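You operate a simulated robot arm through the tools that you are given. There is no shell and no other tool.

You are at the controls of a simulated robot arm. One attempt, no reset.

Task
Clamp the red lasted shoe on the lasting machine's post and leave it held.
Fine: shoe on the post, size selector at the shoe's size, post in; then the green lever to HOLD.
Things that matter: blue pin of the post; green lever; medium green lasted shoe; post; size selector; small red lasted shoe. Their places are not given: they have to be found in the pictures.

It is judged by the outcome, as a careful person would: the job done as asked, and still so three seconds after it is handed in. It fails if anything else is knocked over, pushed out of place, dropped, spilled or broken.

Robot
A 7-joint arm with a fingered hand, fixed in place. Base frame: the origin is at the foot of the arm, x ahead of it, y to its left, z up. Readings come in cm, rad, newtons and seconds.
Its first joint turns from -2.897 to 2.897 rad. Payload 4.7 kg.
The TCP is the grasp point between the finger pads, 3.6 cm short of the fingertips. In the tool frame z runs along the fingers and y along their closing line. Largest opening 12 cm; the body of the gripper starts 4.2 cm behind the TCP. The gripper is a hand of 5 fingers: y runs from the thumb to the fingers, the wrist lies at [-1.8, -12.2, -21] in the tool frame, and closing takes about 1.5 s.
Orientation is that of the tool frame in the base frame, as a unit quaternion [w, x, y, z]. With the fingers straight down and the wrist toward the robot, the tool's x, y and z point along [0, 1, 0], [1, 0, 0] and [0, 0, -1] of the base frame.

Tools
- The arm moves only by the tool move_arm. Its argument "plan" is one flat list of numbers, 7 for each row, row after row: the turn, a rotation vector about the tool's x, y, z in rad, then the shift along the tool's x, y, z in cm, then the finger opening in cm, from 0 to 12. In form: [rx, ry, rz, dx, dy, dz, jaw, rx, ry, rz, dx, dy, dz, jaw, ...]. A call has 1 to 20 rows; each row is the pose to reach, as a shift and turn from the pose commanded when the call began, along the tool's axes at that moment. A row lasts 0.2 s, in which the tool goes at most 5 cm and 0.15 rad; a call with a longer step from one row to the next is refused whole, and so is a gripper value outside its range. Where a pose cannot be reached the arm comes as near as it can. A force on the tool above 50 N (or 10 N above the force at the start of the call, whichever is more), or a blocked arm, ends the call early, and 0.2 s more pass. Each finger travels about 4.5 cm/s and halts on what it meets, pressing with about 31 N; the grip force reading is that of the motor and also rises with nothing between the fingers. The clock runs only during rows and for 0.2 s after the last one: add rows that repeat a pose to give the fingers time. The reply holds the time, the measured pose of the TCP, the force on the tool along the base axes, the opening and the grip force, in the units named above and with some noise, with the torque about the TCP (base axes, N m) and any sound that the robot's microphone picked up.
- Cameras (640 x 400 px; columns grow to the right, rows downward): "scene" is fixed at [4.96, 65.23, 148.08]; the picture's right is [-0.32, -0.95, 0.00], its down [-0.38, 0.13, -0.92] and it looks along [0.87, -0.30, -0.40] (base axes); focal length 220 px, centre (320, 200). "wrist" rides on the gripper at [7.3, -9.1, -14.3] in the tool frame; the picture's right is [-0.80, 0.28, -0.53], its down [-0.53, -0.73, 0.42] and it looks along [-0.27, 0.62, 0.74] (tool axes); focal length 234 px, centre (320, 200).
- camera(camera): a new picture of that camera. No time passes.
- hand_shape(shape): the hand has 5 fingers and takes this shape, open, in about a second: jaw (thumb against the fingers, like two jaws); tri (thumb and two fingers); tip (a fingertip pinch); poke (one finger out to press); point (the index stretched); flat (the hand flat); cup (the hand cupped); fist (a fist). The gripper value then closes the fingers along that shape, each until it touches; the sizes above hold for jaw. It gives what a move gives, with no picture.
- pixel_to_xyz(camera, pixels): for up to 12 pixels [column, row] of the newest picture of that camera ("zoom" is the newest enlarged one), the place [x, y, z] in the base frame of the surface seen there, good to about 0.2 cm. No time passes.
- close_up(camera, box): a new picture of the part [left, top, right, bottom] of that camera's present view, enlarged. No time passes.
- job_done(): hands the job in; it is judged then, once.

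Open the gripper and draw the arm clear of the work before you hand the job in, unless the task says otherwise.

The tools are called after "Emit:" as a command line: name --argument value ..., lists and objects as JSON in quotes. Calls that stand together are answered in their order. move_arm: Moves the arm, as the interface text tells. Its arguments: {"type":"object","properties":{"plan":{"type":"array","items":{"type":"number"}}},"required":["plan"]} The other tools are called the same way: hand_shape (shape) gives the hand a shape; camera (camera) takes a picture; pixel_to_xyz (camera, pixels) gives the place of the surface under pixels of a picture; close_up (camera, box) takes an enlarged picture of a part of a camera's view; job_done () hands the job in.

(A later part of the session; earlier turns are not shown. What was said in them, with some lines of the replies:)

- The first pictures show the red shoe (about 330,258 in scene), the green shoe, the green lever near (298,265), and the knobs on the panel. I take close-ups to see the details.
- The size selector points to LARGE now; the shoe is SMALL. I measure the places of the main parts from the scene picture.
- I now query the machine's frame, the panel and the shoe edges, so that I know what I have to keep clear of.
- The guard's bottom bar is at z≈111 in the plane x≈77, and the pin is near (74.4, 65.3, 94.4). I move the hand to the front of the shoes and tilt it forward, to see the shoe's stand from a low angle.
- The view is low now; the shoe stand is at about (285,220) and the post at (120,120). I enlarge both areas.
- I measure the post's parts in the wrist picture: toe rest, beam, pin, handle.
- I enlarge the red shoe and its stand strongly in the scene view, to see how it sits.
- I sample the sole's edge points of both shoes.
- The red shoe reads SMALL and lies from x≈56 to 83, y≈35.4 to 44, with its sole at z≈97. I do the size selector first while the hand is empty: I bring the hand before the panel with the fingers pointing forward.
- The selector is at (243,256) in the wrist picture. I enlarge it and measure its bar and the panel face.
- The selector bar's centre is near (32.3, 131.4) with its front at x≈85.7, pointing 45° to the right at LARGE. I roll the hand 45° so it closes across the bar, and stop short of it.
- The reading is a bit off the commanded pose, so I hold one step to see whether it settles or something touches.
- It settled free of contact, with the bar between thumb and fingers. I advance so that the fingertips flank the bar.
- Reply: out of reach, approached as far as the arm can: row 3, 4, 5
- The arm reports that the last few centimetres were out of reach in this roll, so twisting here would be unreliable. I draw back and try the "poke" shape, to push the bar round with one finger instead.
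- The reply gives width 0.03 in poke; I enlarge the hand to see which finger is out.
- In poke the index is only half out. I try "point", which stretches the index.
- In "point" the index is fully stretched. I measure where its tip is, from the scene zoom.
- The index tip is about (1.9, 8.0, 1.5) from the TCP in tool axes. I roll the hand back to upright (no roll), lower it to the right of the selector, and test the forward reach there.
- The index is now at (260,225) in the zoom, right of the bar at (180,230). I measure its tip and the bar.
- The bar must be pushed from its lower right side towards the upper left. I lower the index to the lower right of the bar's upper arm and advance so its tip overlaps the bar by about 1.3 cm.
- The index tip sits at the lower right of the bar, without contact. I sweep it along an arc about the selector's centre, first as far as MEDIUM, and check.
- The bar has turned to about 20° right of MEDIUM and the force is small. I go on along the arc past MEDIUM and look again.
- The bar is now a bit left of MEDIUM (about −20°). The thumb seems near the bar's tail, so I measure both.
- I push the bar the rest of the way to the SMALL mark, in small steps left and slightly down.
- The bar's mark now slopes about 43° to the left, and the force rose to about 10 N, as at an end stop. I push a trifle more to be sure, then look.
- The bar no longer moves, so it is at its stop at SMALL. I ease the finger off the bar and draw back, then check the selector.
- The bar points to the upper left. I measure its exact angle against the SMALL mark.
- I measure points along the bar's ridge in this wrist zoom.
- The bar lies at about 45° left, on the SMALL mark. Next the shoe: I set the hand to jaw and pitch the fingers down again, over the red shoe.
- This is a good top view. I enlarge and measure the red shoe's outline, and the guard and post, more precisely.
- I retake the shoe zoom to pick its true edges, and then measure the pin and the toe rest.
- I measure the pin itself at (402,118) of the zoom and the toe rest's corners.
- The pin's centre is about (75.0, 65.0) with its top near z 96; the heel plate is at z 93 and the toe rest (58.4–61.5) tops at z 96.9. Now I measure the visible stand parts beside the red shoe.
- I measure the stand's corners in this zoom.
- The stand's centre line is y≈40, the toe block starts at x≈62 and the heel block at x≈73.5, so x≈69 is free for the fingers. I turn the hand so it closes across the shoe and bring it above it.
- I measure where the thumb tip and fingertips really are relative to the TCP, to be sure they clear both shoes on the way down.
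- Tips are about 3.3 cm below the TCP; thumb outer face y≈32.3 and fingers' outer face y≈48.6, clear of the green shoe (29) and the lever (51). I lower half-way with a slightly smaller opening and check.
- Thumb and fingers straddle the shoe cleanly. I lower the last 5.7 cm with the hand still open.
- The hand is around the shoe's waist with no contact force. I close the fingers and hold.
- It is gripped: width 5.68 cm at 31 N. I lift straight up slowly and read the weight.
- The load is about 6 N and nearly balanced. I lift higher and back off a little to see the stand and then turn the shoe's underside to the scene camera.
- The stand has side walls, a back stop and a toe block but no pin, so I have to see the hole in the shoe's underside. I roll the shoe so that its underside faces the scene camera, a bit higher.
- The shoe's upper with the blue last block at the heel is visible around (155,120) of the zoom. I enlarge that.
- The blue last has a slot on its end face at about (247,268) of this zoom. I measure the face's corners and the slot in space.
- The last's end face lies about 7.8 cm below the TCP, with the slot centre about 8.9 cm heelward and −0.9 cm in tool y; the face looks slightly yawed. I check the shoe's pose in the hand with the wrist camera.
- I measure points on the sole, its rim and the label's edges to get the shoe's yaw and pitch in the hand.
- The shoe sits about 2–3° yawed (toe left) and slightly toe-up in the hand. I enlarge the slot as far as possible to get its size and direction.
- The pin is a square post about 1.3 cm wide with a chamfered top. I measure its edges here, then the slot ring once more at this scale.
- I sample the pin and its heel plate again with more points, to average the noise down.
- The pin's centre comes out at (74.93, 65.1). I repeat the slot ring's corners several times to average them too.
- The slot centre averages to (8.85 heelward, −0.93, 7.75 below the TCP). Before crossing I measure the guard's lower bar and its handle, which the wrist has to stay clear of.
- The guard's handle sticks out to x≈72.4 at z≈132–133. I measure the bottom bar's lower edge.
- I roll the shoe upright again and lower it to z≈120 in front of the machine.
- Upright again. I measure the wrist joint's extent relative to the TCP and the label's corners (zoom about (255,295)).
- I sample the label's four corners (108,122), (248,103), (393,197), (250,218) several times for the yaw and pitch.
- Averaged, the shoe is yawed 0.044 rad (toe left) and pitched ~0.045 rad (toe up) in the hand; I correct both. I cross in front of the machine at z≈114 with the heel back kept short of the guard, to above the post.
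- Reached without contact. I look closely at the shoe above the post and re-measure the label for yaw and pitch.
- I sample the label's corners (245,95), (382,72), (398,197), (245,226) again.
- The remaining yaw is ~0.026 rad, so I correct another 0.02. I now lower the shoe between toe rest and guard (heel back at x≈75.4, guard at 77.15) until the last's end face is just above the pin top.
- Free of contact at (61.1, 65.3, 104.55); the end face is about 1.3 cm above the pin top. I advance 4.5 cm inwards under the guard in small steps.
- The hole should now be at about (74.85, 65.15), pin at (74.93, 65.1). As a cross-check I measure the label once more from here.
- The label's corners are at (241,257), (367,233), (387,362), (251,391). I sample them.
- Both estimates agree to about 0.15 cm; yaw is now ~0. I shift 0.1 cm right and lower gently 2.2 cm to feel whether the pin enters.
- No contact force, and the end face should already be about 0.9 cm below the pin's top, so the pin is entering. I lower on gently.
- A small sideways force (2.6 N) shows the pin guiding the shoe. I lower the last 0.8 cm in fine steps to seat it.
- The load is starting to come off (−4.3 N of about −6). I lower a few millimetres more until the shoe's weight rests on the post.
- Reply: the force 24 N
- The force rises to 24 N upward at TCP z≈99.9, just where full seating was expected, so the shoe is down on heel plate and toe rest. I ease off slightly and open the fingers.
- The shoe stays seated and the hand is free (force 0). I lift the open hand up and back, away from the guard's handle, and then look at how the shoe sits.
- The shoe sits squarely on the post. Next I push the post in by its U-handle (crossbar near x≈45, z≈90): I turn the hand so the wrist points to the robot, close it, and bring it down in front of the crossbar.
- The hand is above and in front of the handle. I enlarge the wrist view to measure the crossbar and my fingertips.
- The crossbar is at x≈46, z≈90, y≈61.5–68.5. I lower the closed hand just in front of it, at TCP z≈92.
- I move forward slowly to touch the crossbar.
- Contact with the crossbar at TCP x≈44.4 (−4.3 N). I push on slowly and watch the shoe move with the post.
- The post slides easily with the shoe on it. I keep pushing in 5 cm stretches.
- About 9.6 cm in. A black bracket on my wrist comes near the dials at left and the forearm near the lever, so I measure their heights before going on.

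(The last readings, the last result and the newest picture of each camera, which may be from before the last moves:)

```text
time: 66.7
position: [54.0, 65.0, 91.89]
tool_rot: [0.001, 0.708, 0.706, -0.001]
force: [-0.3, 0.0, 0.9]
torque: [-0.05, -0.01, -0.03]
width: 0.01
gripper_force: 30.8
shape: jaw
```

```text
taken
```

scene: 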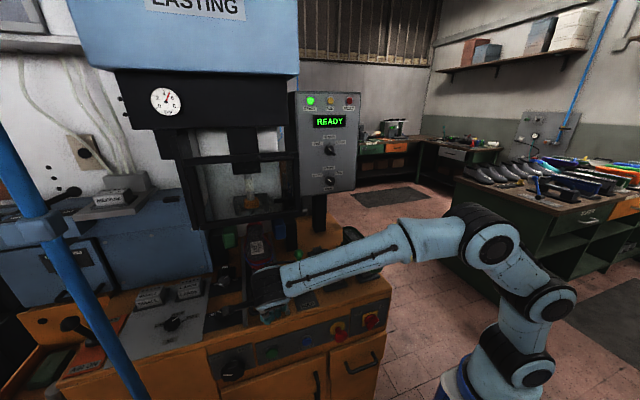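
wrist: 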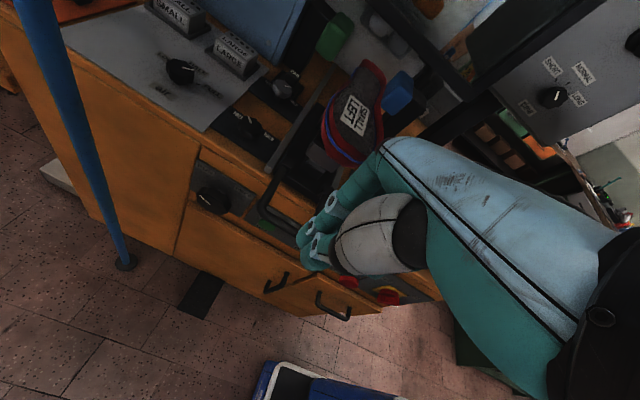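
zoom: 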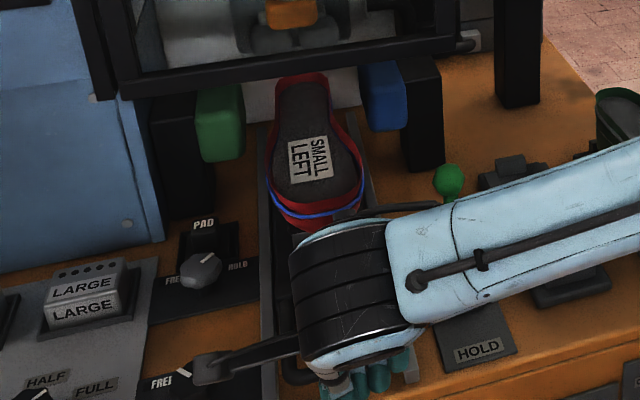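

All these parts are well above (z > 106). I continue the push.

Emit:
move_arm --plan '[0, 0, 0, 0, 0.6, 0, 0, 0, 0, 0, 0, 1.2, 0, 0, 0, 0, 0, 0, 1.8, 0, 0, 0, 0, 0, 0, 2.4, 0, 0, 0, 0, 0, 0, 3.0, 0, 0, 0, 0, 0, 0, 3.6, 0, 0, 0, 0, 0, 0, 4.2, 0, 0, 0, 0, 0, 0, 4.8, 0, 0]'

Emit:
close_up --camera "wrist" --box '[220, 50, 400, 290]'

Emit:
close_up --camera "scene" --box '[210, 190, 310, 310]'

```text
time: 68.5
position: [58.79, 64.98, 92.01]
tool_rot: [0.0, 0.708, 0.707, 0.001]
force: [0.4, -0.4, 0.5]
torque: [-0.04, 0.04, -0.01]
width: 0.0
gripper_force: 30.8
shape: jaw
```

```text
1.67 times, centred on (310, 170) of wrist
```

zoom: 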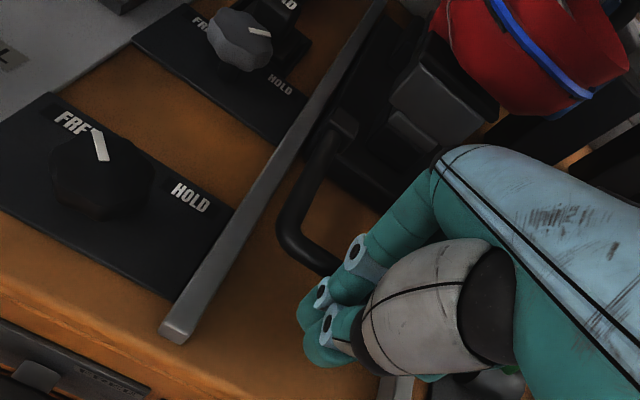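

```text
3.33 times, centred on (260, 250) of scene
```

zoom: 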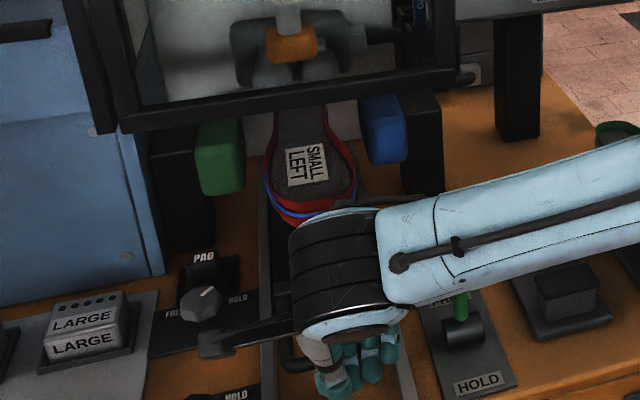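

Still easy, about 14.4 cm in. I push further and watch for the end stop.

Emit:
move_arm --plan '[0, 0, 0, 0, 0.5, 0, 0, 0, 0, 0, 0, 1.0, 0, 0, 0, 0, 0, 0, 1.5, 0, 0, 0, 0, 0, 0, 2.0, 0, 0, 0, 0, 0, 0, 2.5, 0, 0, 0, 0, 0, 0, 3.0, 0, 0, 0, 0, 0, 0, 3.0, 0, 0]'

Emit:
close_up --camera "scene" --box '[210, 180, 310, 300]'

Emit:
camera --camera "wrist"

```text
time: 69.8
position: [60.93, 65.2, 92.23]
tool_rot: [-0.003, 0.706, 0.708, 0.0]
force: [-40.8, -1.5, 9.6]
torque: [-0.18, 0.85, -0.04]
width: 0.01
gripper_force: 31.0
shape: jaw
stopped in row 6: the force on the tool passed its limit at 54 N (the readings are from after the stop); the commanded pose is now the measured one
```

```text
3.33 times, centred on (260, 240) of scene
```

zoom: 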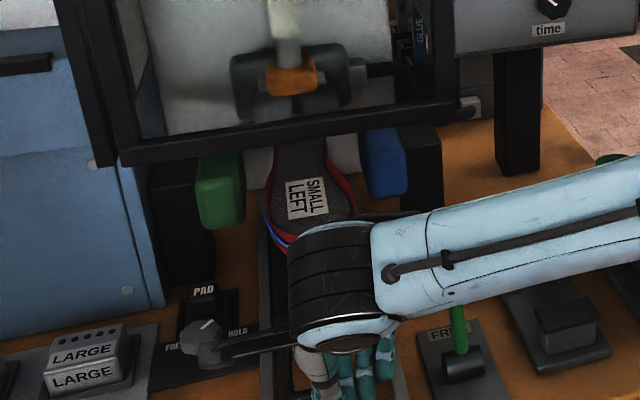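

```text
taken
```

wrist: 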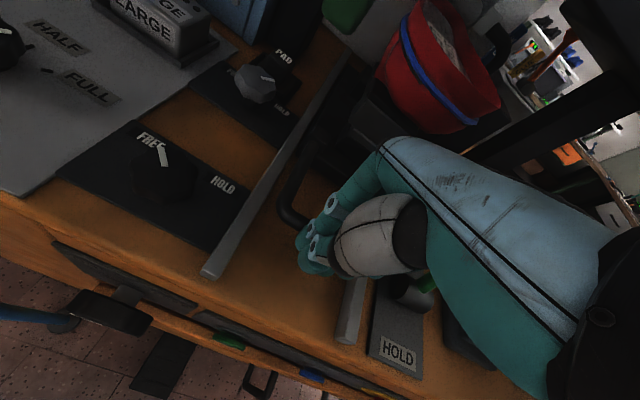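

The force limit stopped it at TCP x≈60.9, an end stop after about 16.4 cm of travel. I back the hand off and lift it to see the shoe and post.

Emit:
move_arm --plan '[0, 0, 0, 0, -0.5, 0, 0, 0, 0, 0, 0, -2, 0, 0, 0, 0, 0, 0, -4, -1, 0, 0, 0, 0, 0, -6, -4, 0, 0, 0, 0, 0, -8, -8, 0, 0, 0, 0, 0, -10, -12, 0, 0, 0, 0, 0, -12, -15, 0, 0, 0, 0, 0, -14, -17, 0, 0, 0, 0, 0, -14, -17, 0]'

Emit:
camera --camera "wrist"

Emit:
close_up --camera "scene" --box '[210, 180, 310, 300]'

```text
time: 71.8
position: [47.49, 64.89, 109.01]
tool_rot: [-0.002, 0.707, 0.708, 0.0]
force: [-0.3, 0.2, 0.4]
torque: [-0.02, 0.04, 0.02]
width: 0.01
gripper_force: 31.1
shape: jaw
```

```text
taken
```

wrist: 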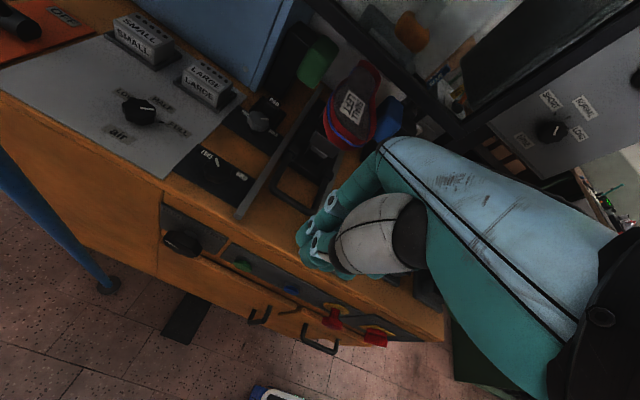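

```text
3.33 times, centred on (260, 240) of scene
```

zoom: 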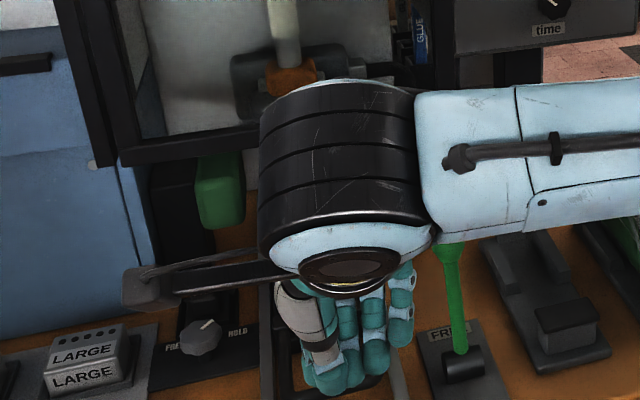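

The arm blocks the scene view; in the wrist view the shoe is at (350,110). I enlarge it and move the hand aside to the right.

Emit:
close_up --camera "wrist" --box '[240, 40, 420, 220]'

Emit:
move_arm --plan '[0, 0, 0, -3, -1, -2, 0, 0, 0, 0, -6, -2, -4, 0, 0, 0, 0, -9, -3, -6, 2, 0, 0, 0, -12, -3, -8, 5, 0, 0, 0, -15, -3, -10, 8, 0, 0, 0, -18, -3, -12, 10, 0, 0, 0, -21, -3, -13, 10, 0, 0, 0, -21, -3, -13, 10]'

Emit:
camera --camera "scene"

Emit:
close_up --camera "scene" --box '[200, 190, 310, 310]'

```text
2.22 times, centred on (330, 130) of wrist
```

zoom: 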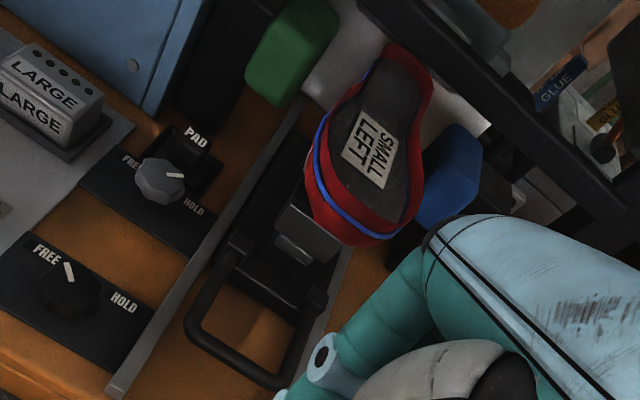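

```text
time: 73.6
position: [44.49, 43.91, 121.69]
tool_rot: [-0.002, 0.707, 0.707, -0.001]
force: [0.8, -0.2, -0.6]
torque: [-0.02, -0.03, -0.01]
width: 9.45
gripper_force: 0.1
shape: jaw
```

```text
taken
```

scene: 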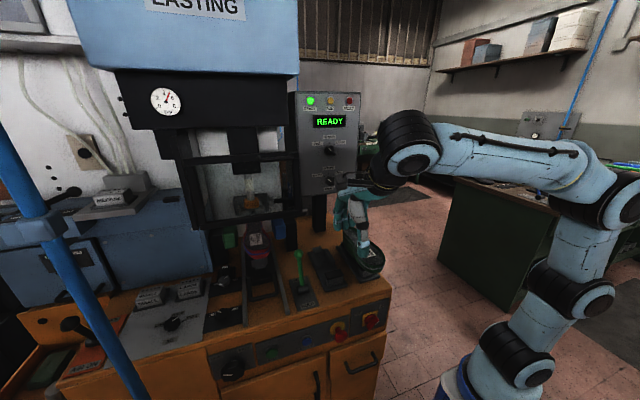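

```text
3.33 times, centred on (255, 250) of scene
```

zoom: 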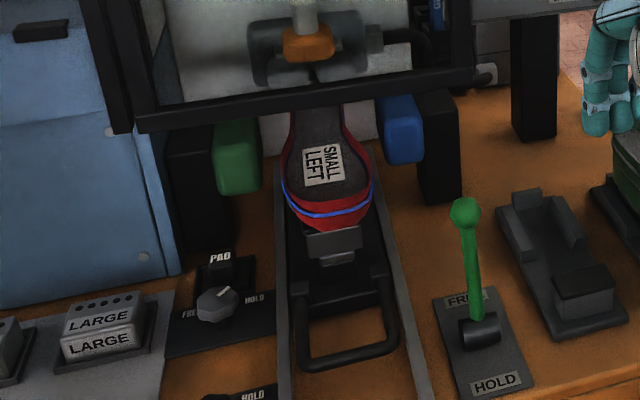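

The post is in, and the shoe sits on it between the side pads. I verify the shoe's height and direction after the push.

Emit:
close_up --camera "scene" --box '[235, 215, 280, 265]'

Emit:
pixel_to_xyz --camera "zoom" --pixels '[[278, 172], [360, 160], [374, 238], [278, 252], [278, 172], [360, 160], [374, 238], [278, 252], [300, 110], [320, 340], [350, 380], [330, 300]]'

```text
8.00 times, centred on (258, 240) of scene
```

zoom: 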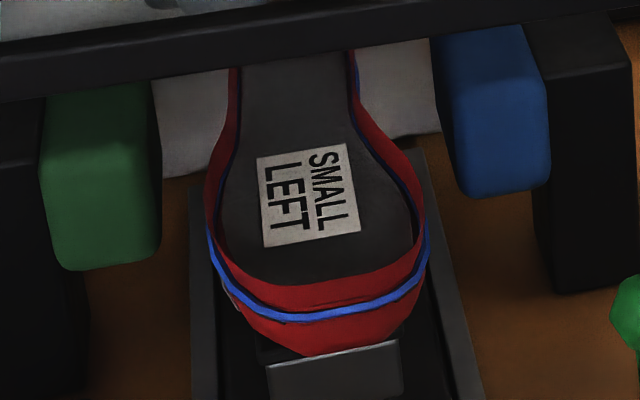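

```text
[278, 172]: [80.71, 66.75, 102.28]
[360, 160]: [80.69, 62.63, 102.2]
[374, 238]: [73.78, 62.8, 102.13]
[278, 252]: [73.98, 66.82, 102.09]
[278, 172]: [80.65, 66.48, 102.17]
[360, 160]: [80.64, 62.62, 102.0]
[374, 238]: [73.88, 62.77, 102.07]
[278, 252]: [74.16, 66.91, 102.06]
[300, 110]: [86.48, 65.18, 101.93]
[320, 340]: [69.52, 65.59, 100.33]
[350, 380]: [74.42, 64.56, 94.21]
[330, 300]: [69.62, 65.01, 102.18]
```

The sole is level at z≈102.1 and straight, so the shoe is fully seated. Next the lever: I measure its knob, rod and pivot precisely.

Emit:
close_up --camera "scene" --box '[280, 240, 330, 315]'

Emit:
pixel_to_xyz --camera "zoom" --pixels '[[290, 60], [270, 62], [312, 62], [292, 42], [292, 80], [300, 120], [305, 160], [310, 195], [300, 220], [340, 215], [310, 260], [330, 300]]'

```text
5.33 times, centred on (305, 278) of scene
```

zoom: 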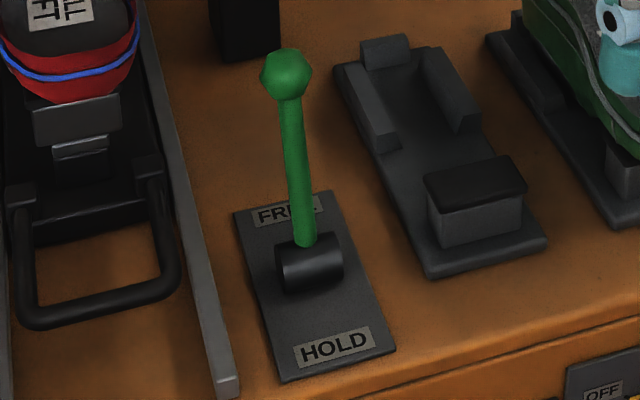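

```text
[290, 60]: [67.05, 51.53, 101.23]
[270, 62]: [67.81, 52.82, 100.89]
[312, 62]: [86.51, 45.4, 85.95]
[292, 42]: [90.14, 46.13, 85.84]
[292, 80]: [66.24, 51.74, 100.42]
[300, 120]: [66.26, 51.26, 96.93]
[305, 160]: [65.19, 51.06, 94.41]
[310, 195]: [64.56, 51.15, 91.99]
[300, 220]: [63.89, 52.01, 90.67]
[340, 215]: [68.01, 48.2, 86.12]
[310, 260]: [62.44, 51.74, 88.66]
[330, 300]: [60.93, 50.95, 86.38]
```

The lever leans ~19° towards FREE; its knob is near (67.9, 51.5, 100.3). I bring the hand, opened 7 cm, above the knob.

Emit:
move_arm --plan '[0, 0, 0, 1, 3, 0.5, 7, 0, 0, 0, 2, 6, 1, 7, 0, 0, 0, 3, 9, 2, 7, 0, 0, 0, 4, 12, 3, 7, 0, 0, 0, 5, 15, 4.5, 7, 0, 0, 0, 6, 18, 6, 7, 0, 0, 0, 7, 21, 8, 7, 0, 0, 0, 7.6, 23, 9.7, 7, 0, 0, 0, 7.6, 23, 9.7, 7]'

Emit:
camera --camera "scene"

Emit:
close_up --camera "scene" --box '[240, 190, 350, 300]'

Emit:
camera --camera "wrist"

```text
time: 75.6
position: [67.25, 51.76, 112.38]
tool_rot: [-0.002, 0.707, 0.708, 0.0]
force: [0.1, -0.4, -0.1]
torque: [0.03, 0.0, -0.03]
width: 7.02
gripper_force: 0.1
shape: jaw
```

```text
taken
```

scene: 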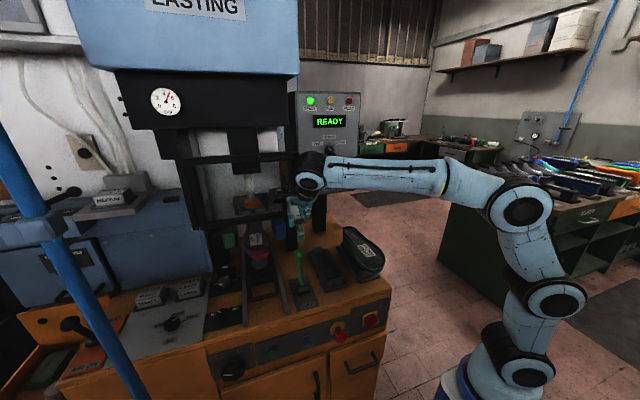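

```text
3.64 times, centred on (295, 245) of scene
```

zoom: 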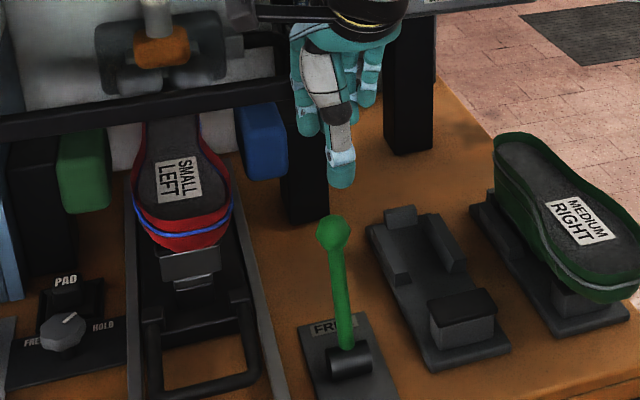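

```text
taken
```

wrist: 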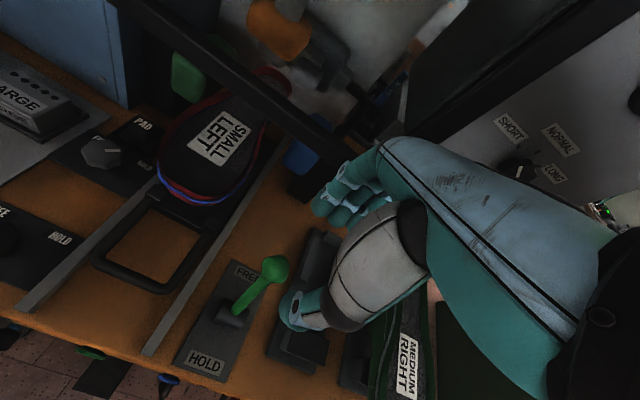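

I check where the thumb and the fingers are relative to the knob before lowering.

Emit:
pixel_to_xyz --camera "zoom" --pixels '[[342, 175], [340, 160], [320, 90], [308, 120], [335, 130], [333, 225], [333, 240], [370, 90]]'

Emit:
close_up --camera "wrist" --box '[220, 140, 400, 340]'

Emit:
pixel_to_xyz --camera "zoom" --pixels '[[235, 330], [250, 345], [300, 130], [310, 145], [350, 155], [225, 225], [205, 240], [260, 320], [330, 110], [220, 260], [290, 150], [190, 280]]'

```text
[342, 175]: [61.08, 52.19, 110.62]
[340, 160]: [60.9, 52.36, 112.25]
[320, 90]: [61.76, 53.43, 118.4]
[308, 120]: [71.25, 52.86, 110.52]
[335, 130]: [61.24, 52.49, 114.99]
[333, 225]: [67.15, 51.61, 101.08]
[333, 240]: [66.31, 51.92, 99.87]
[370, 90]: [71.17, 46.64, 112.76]
```

```text
2.00 times, centred on (310, 240) of wrist
```

zoom: 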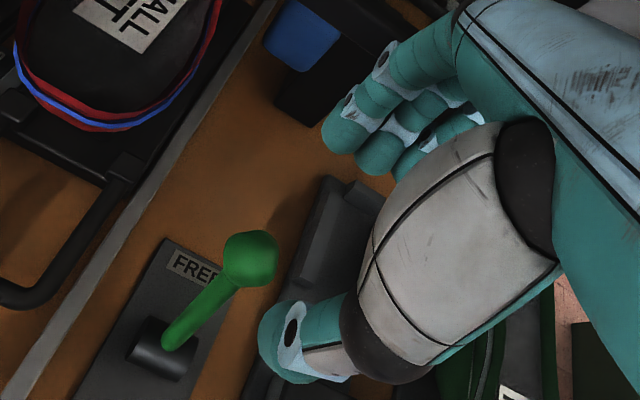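

```text
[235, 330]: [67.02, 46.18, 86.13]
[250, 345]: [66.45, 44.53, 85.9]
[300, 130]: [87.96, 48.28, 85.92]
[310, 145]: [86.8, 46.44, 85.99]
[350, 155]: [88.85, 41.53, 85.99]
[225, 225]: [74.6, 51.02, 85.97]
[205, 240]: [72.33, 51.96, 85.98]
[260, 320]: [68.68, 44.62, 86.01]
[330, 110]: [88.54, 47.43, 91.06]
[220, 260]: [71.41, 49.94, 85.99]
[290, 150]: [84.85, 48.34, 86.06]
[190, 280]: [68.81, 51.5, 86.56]
```

Thumb inner face is at x≈63 and the fingers' at x≈71, with the knob (66.5–69.3) between. I lower the hand around the knob.

Emit:
move_arm --plan '[0, 0, 0, 0, 0.3, 3, 7, 0, 0, 0, 0, 0.3, 6, 7, 0, 0, 0, 0, 0.3, 9, 7, 0, 0, 0, 0, 0.3, 12, 7, 0, 0, 0, 0, 0.3, 12, 7]'

Emit:
close_up --camera "scene" --box '[240, 190, 350, 300]'

Emit:
close_up --camera "wrist" --box '[220, 140, 400, 340]'

```text
time: 76.8
position: [67.64, 51.74, 100.11]
tool_rot: [-0.001, 0.707, 0.707, 0.0]
force: [0.1, 0.1, 0.1]
torque: [0.0, 0.01, 0.02]
width: 7.04
gripper_force: 0.0
shape: jaw
```

```text
3.64 times, centred on (295, 245) of scene
```

zoom: 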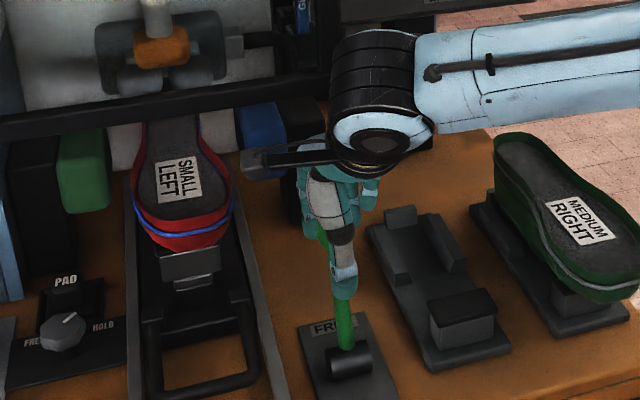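

```text
2.00 times, centred on (310, 240) of wrist
```

zoom: 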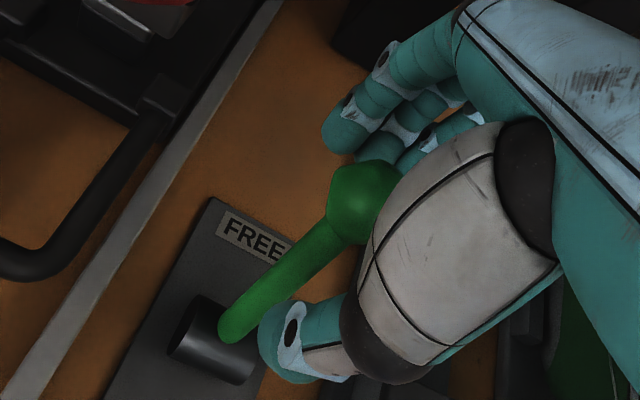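

The knob is caged between thumb and fingers without contact. I narrow the opening to 4.4 cm and draw the lever towards HOLD (−x) slowly.

Emit:
move_arm --plan '[0, 0, 0, 0, 0, 0, 5.5, 0, 0, 0, 0, 0, 0, 4.4, 0, 0, 0, 0, 0, 0, 4.4, 0, 0, 0, 0, -0.6, 0, 4.4, 0, 0, 0, 0, -1.2, 0, 4.4, 0, 0, 0, 0, -1.8, 0, 4.4, 0, 0, 0, 0, -2.4, 0, 4.4, 0, 0, 0, 0, -3.0, 0, 4.4, 0, 0, 0, 0, -3.6, 0, 4.4, 0, 0, 0, 0, -3.6, 0, 4.4]'

Emit:
close_up --camera "scene" --box '[240, 190, 350, 300]'

Emit:
close_up --camera "wrist" --box '[220, 140, 400, 340]'

```text
time: 79.0
position: [64.03, 51.67, 100.23]
tool_rot: [-0.001, 0.706, 0.708, -0.001]
force: [3.9, 2.2, 3.0]
torque: [-0.01, -0.11, 0.06]
width: 4.67
gripper_force: 0.0
shape: jaw
```

```text
3.64 times, centred on (295, 245) of scene
```

zoom: 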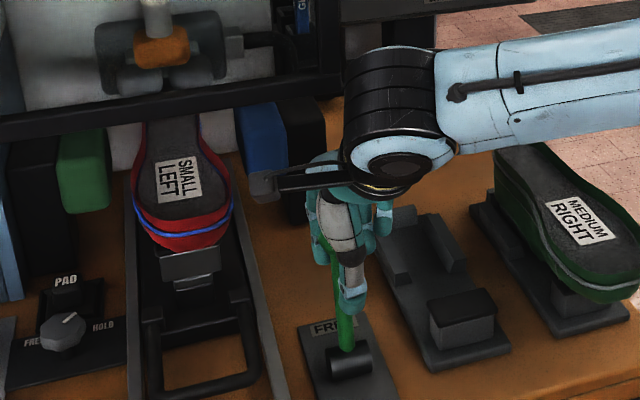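

```text
2.00 times, centred on (310, 240) of wrist
```

zoom: 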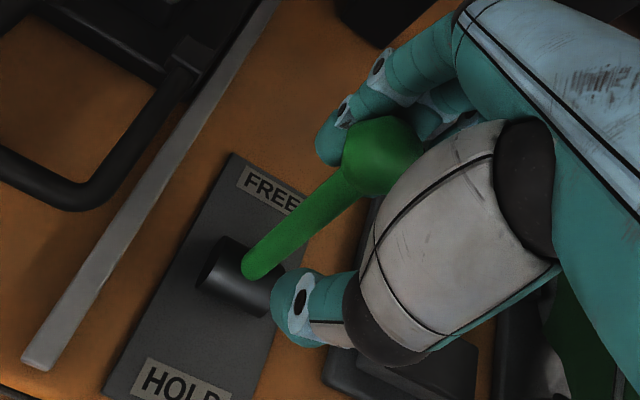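

The lever follows with about 4 N. I keep drawing it towards HOLD.

Emit:
move_arm --plan '[0, 0, 0, 0, -0.6, 0, 4.4, 0, 0, 0, 0, -1.2, 0, 4.4, 0, 0, 0, 0, -1.8, 0, 4.4, 0, 0, 0, 0, -2.4, 0, 4.4, 0, 0, 0, 0, -3.0, 0.05, 4.4, 0, 0, 0, 0, -3.6, 0.15, 4.4, 0, 0, 0, 0, -4.2, 0.3, 4.4, 0, 0, 0, 0, -4.2, 0.3, 4.4]'

Emit:
close_up --camera "scene" --box '[240, 190, 350, 300]'

Emit:
close_up --camera "wrist" --box '[220, 140, 400, 340]'

```text
time: 80.8
position: [59.98, 51.7, 99.86]
tool_rot: [-0.002, 0.707, 0.708, -0.001]
force: [0.2, 1.0, 0.1]
torque: [-0.01, -0.02, -0.03]
width: 4.46
gripper_force: 0.0
shape: jaw
```

```text
3.64 times, centred on (295, 245) of scene
```

zoom: 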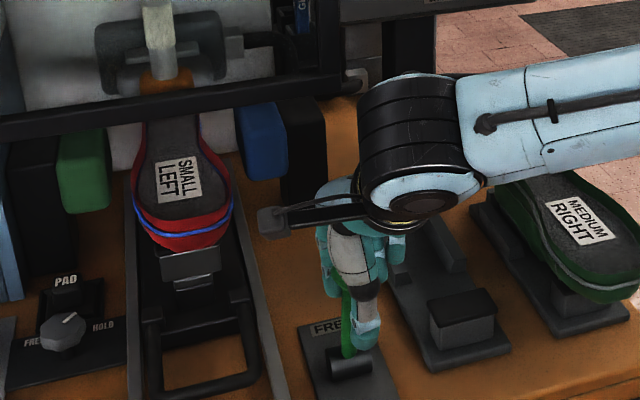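

```text
2.00 times, centred on (310, 240) of wrist
```

zoom: 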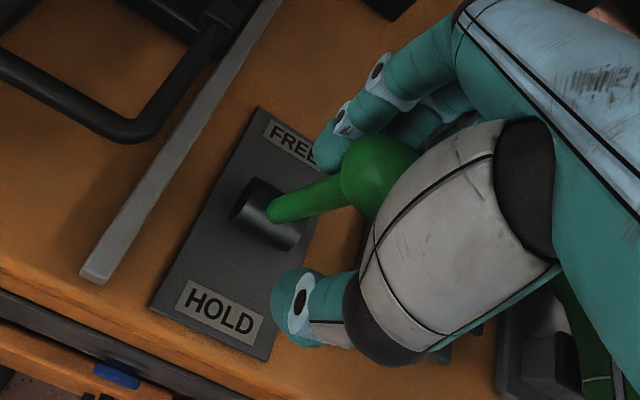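

The press pad has moved down onto the shoe, so the machine is reacting. I pull a little further to make sure the lever is at its end at HOLD.

Emit:
move_arm --plan '[0, 0, 0, 0, -0.5, 0.05, 4.4, 0, 0, 0, 0, -1.0, 0.1, 4.4, 0, 0, 0, 0, -1.5, 0.2, 4.4, 0, 0, 0, 0, -2.0, 0.3, 4.4, 0, 0, 0, 0, -2.0, 0.3, 4.4]'

Emit:
close_up --camera "scene" --box '[240, 190, 350, 300]'

Emit:
close_up --camera "wrist" --box '[220, 140, 400, 340]'

Emit:
close_up --camera "scene" --box '[200, 150, 320, 270]'

```text
time: 82.0
position: [57.8, 51.63, 99.75]
tool_rot: [-0.002, 0.706, 0.708, -0.001]
force: [5.3, 0.1, 4.4]
torque: [0.04, -0.27, 0.04]
width: 4.62
gripper_force: 0.0
shape: jaw
```

```text
3.64 times, centred on (295, 245) of scene
```

zoom: 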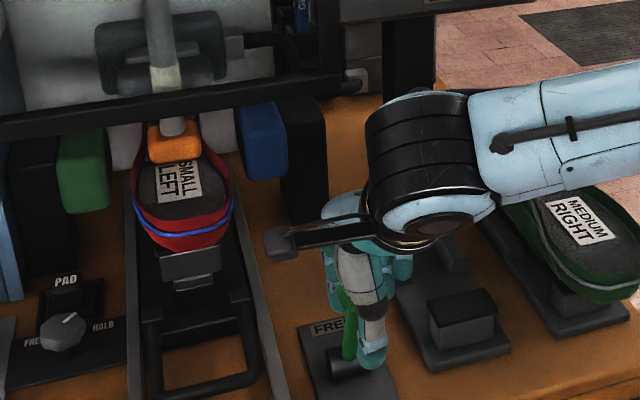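

```text
2.00 times, centred on (310, 240) of wrist
```

zoom: 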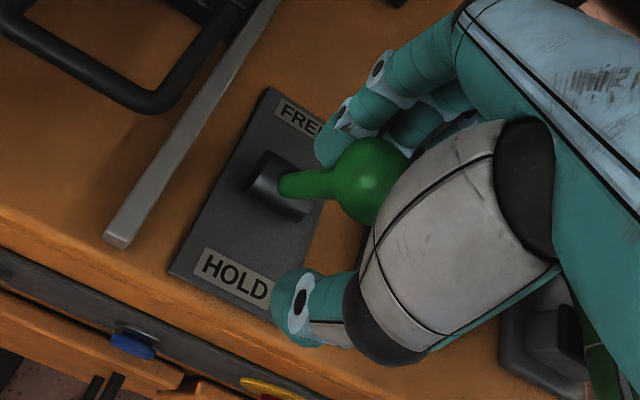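

```text
3.33 times, centred on (260, 210) of scene
```

zoom: 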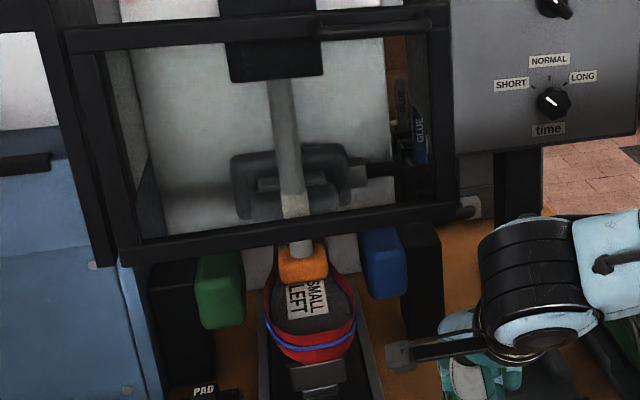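

The press pad sits on the sole now. The force is 5 N; I pull about 1 cm more to find the lever's hard stop.

Emit:
move_arm --plan '[0, 0, 0, 0, -0.4, 0.1, 4.4, 0, 0, 0, 0, -0.8, 0.25, 4.4, 0, 0, 0, 0, -1.2, 0.4, 4.4, 0, 0, 0, 0, -1.2, 0.4, 4.4]'

Emit:
close_up --camera "scene" --box '[240, 190, 350, 300]'

Emit:
close_up --camera "wrist" --box '[220, 140, 400, 340]'

```text
time: 83.0
position: [56.73, 51.64, 99.27]
tool_rot: [-0.002, 0.707, 0.707, 0.0]
force: [16.7, -0.6, 15.3]
torque: [0.01, -1.07, -0.01]
width: 5.42
gripper_force: 0.0
shape: jaw
```

```text
3.64 times, centred on (295, 245) of scene
```

zoom: 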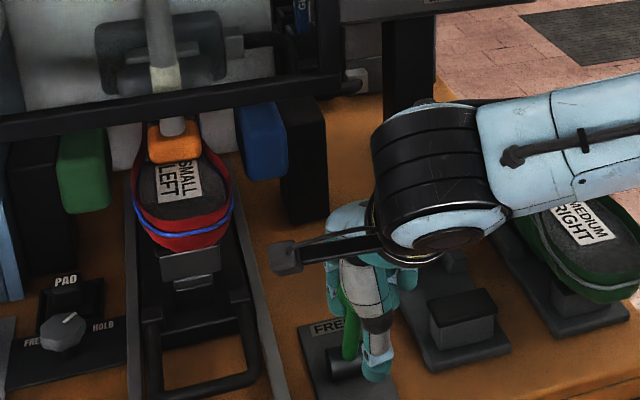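

```text
2.00 times, centred on (310, 240) of wrist
```

zoom: 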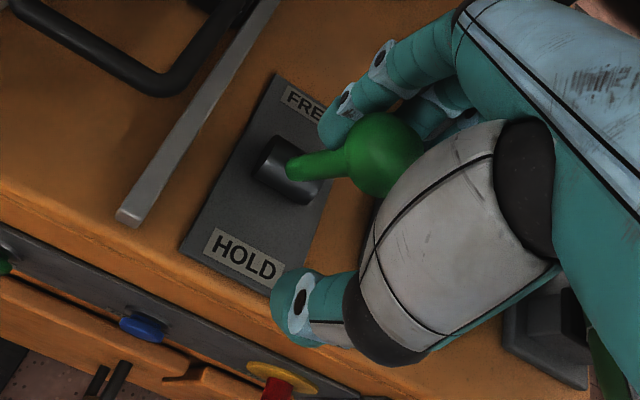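

The force climbs to 17 N with the fingers giving way: the lever is against its stop at HOLD. I unload, open the hand wide and lift straight up off the knob.

Emit:
move_arm --plan '[0, 0, 0, 0, 0.4, -0.1, 4.6, 0, 0, 0, 0, 0.8, -0.2, 6, 0, 0, 0, 0, 0.9, -0.2, 7.5, 0, 0, 0, 0, 1.2, -0.2, 8.5, 0, 0, 0, 0, 1.2, -0.2, 8.5]'

Emit:
close_up --camera "wrist" --box '[220, 140, 400, 340]'

Emit:
close_up --camera "scene" --box '[240, 190, 350, 300]'

```text
time: 84.2
position: [57.77, 51.53, 99.43]
tool_rot: [-0.001, 0.706, 0.708, 0.0]
force: [0.6, -0.3, 0.2]
torque: [0.0, 0.0, -0.03]
width: 8.45
gripper_force: 0.1
shape: jaw
```

```text
2.00 times, centred on (310, 240) of wrist
```

zoom: 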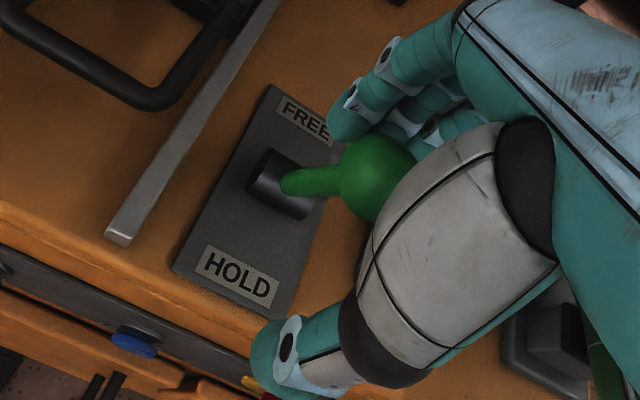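

```text
3.64 times, centred on (295, 245) of scene
```

zoom: 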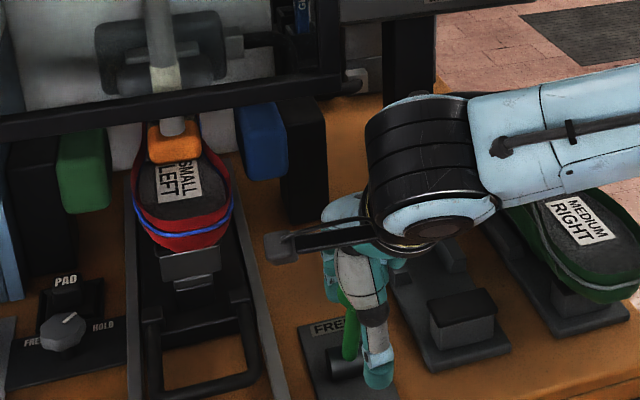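

The hand is free of the lever. I lift straight up, then draw back and to the right, clear of the work.

Emit:
move_arm --plan '[0, 0, 0, 0, 0, -2, 8.5, 0, 0, 0, 0, 0, -4, 8.5, 0, 0, 0, 0, 0, -7, 8.5, 0, 0, 0, 0, 0, -10, 8.5, 0, 0, 0, 0, 0, -14, 8.5, 0, 0, 0, -1, -2, -18, 8.5, 0, 0, 0, -4, -4, -21, 8.5, 0, 0, 0, -8, -6, -24, 8.5, 0, 0, 0, -12, -8, -27, 8.5, 0, 0, 0, -16, -9, -30, 10, 0, 0, 0, -20, -10, -32, 11, 0, 0, 0, -24, -10, -34, 12, 0, 0, 0, -24, -10, -34, 12]'

Emit:
camera --camera "scene"

Emit:
close_up --camera "scene" --box '[280, 230, 340, 310]'

Emit:
close_up --camera "scene" --box '[200, 130, 370, 280]'

```text
refused: row 8 steps farther than a row can; nothing moved
```

```text
taken
```

scene: 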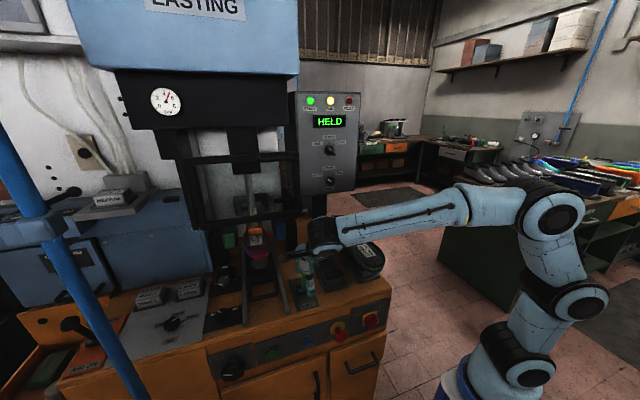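

```text
5.00 times, centred on (310, 270) of scene
```

zoom: 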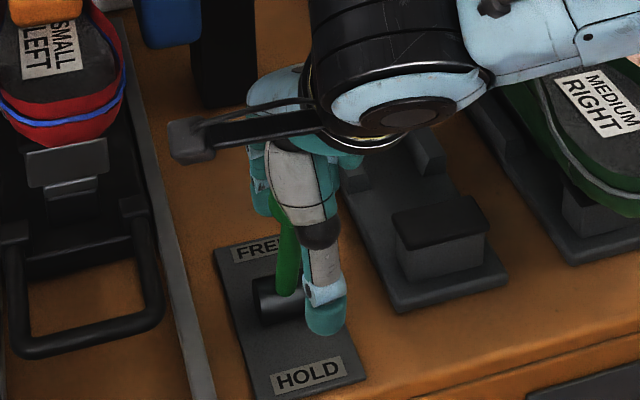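

```text
2.67 times, centred on (285, 205) of scene
```

zoom: 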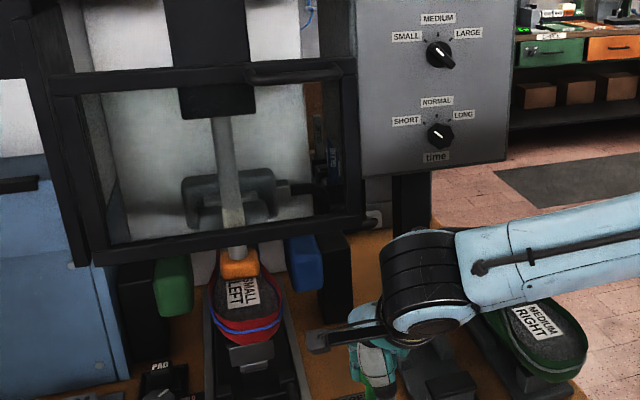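

The display reads HELD. The retreat was refused because one step was too long; I repeat it with shorter steps, first straight up.

Emit:
move_arm --plan '[0, 0, 0, 0, 0, -2, 8.5, 0, 0, 0, 0, 0, -4, 8.5, 0, 0, 0, 0, 0, -7, 8.5, 0, 0, 0, 0, 0, -10, 8.5, 0, 0, 0, 0, 0, -13, 8.5, 0, 0, 0, -1, -1, -16, 8.5, 0, 0, 0, -3, -2.5, -18, 8.5, 0, 0, 0, -6, -4, -20, 8.5, 0, 0, 0, -9, -5.5, -22, 9, 0, 0, 0, -12, -7, -24, 10, 0, 0, 0, -15, -8, -26, 11, 0, 0, 0, -18, -9, -28, 12, 0, 0, 0, -21, -10, -30, 12, 0, 0, 0, -24, -10, -31, 12, 0, 0, 0, -24, -10, -31, 12]'

Emit:
camera --camera "scene"

Emit:
close_up --camera "scene" --box '[280, 230, 340, 310]'

Emit:
close_up --camera "scene" --box '[200, 80, 400, 290]'

```text
time: 87.4
position: [47.94, 27.42, 130.52]
tool_rot: [-0.003, 0.706, 0.708, 0.0]
force: [-0.2, -0.4, 0.5]
torque: [-0.03, -0.01, 0.01]
width: 11.96
gripper_force: 0.0
shape: jaw
```

```text
taken
```

scene: 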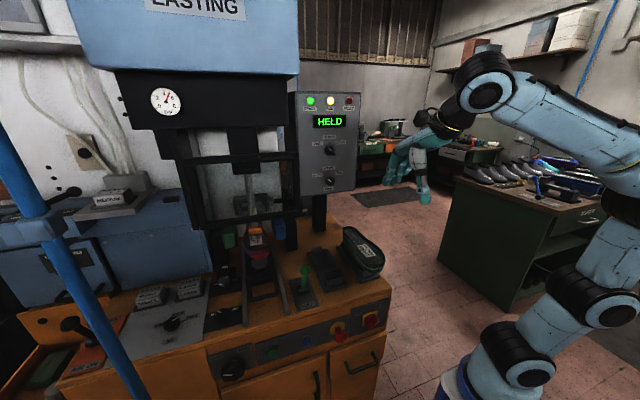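

```text
5.00 times, centred on (310, 270) of scene
```

zoom: 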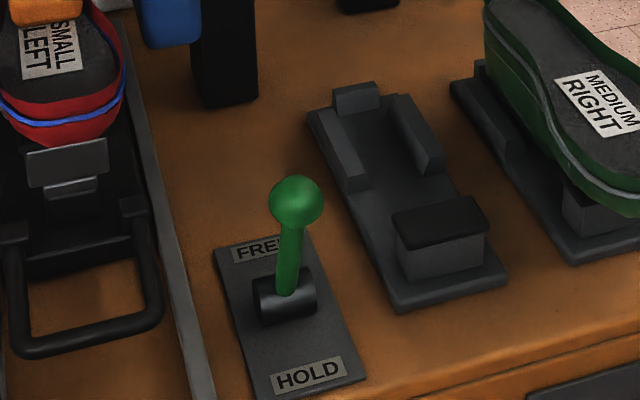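

```text
1.90 times, centred on (300, 185) of scene
```

zoom: 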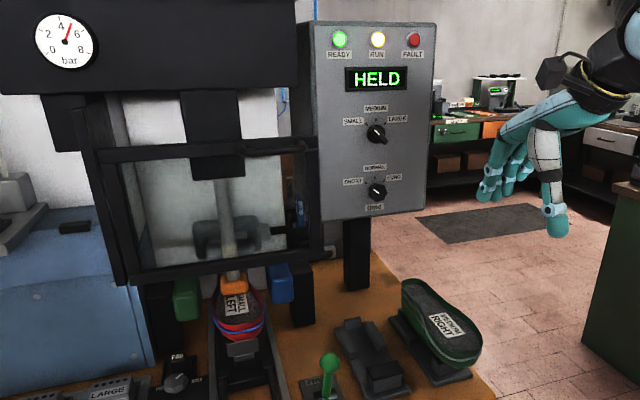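

The display reads HELD, the lever leans to HOLD, the pad presses the red shoe, and the green shoe is untouched. I wait a few seconds and check the lever's position and the display once more.

Emit:
move_arm --plan '[0, 0, 0, 0, 0, 0, 12, 0, 0, 0, 0, 0, 0, 12, 0, 0, 0, 0, 0, 0, 12, 0, 0, 0, 0, 0, 0, 12, 0, 0, 0, 0, 0, 0, 12, 0, 0, 0, 0, 0, 0, 12, 0, 0, 0, 0, 0, 0, 12, 0, 0, 0, 0, 0, 0, 12, 0, 0, 0, 0, 0, 0, 12, 0, 0, 0, 0, 0, 0, 12, 0, 0, 0, 0, 0, 0, 12, 0, 0, 0, 0, 0, 0, 12, 0, 0, 0, 0, 0, 0, 12, 0, 0, 0, 0, 0, 0, 12, 0, 0, 0, 0, 0, 0, 12]'

Emit:
close_up --camera "scene" --box '[200, 80, 400, 290]'

Emit:
close_up --camera "scene" --box '[220, 210, 320, 310]'

Emit:
pixel_to_xyz --camera "zoom" --pixels '[[439, 204], [436, 250], [250, 120], [235, 140], [250, 190]]'

```text
time: 90.6
position: [47.91, 27.54, 130.61]
tool_rot: [-0.002, 0.707, 0.707, -0.001]
force: [-0.1, 0.7, -0.9]
torque: [0.0, -0.01, 0.01]
width: 11.97
gripper_force: 0.1
shape: jaw
```

```text
1.90 times, centred on (300, 185) of scene
```

zoom: 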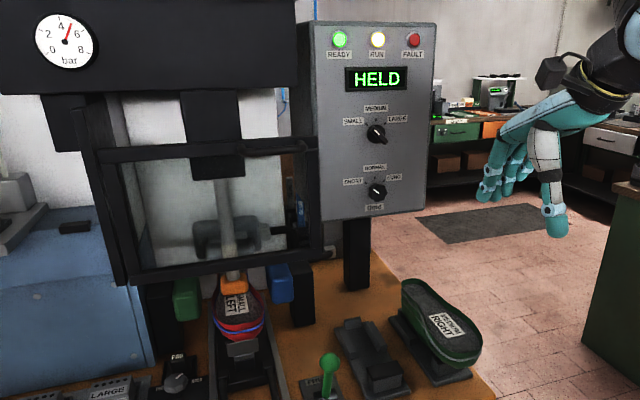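

```text
4.00 times, centred on (270, 260) of scene
```

zoom: 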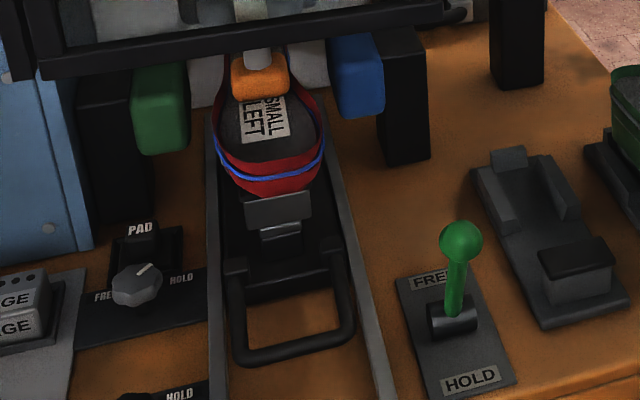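

```text
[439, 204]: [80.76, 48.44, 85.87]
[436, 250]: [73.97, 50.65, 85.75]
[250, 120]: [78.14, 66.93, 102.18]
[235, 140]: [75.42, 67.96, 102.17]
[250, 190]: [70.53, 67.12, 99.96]
```

After a further three seconds the display still reads HELD. The pad is on the seated red shoe, the lever is at HOLD (knob at (460,240) of the zoom), the selector is at SMALL, and the hand is open and clear. I hand the job in.

Emit:
job_done

```text
The job is handed in.
```

The red shoe is clamped on the post and held. Three seconds after I drew the arm clear, the machine's display still read HELD, and I then handed the job in.

- **Size selector:** it was at LARGE. I turned it to SMALL, up against its stop, to match the shoe's label.
- **Shoe:** it sits fully on the blue pin. After the post went in, the sole measured level at about 102 cm.
- **Post:** I pushed it in by the handle until it met its end stop, about 16 cm.
- **Green lever:** I drew it to its stop at HOLD, and the press pad came down onto the sole.

The final pictures show nothing else knocked over or out of place; the green shoe is still on its stand. The hand is open and well away from the work.
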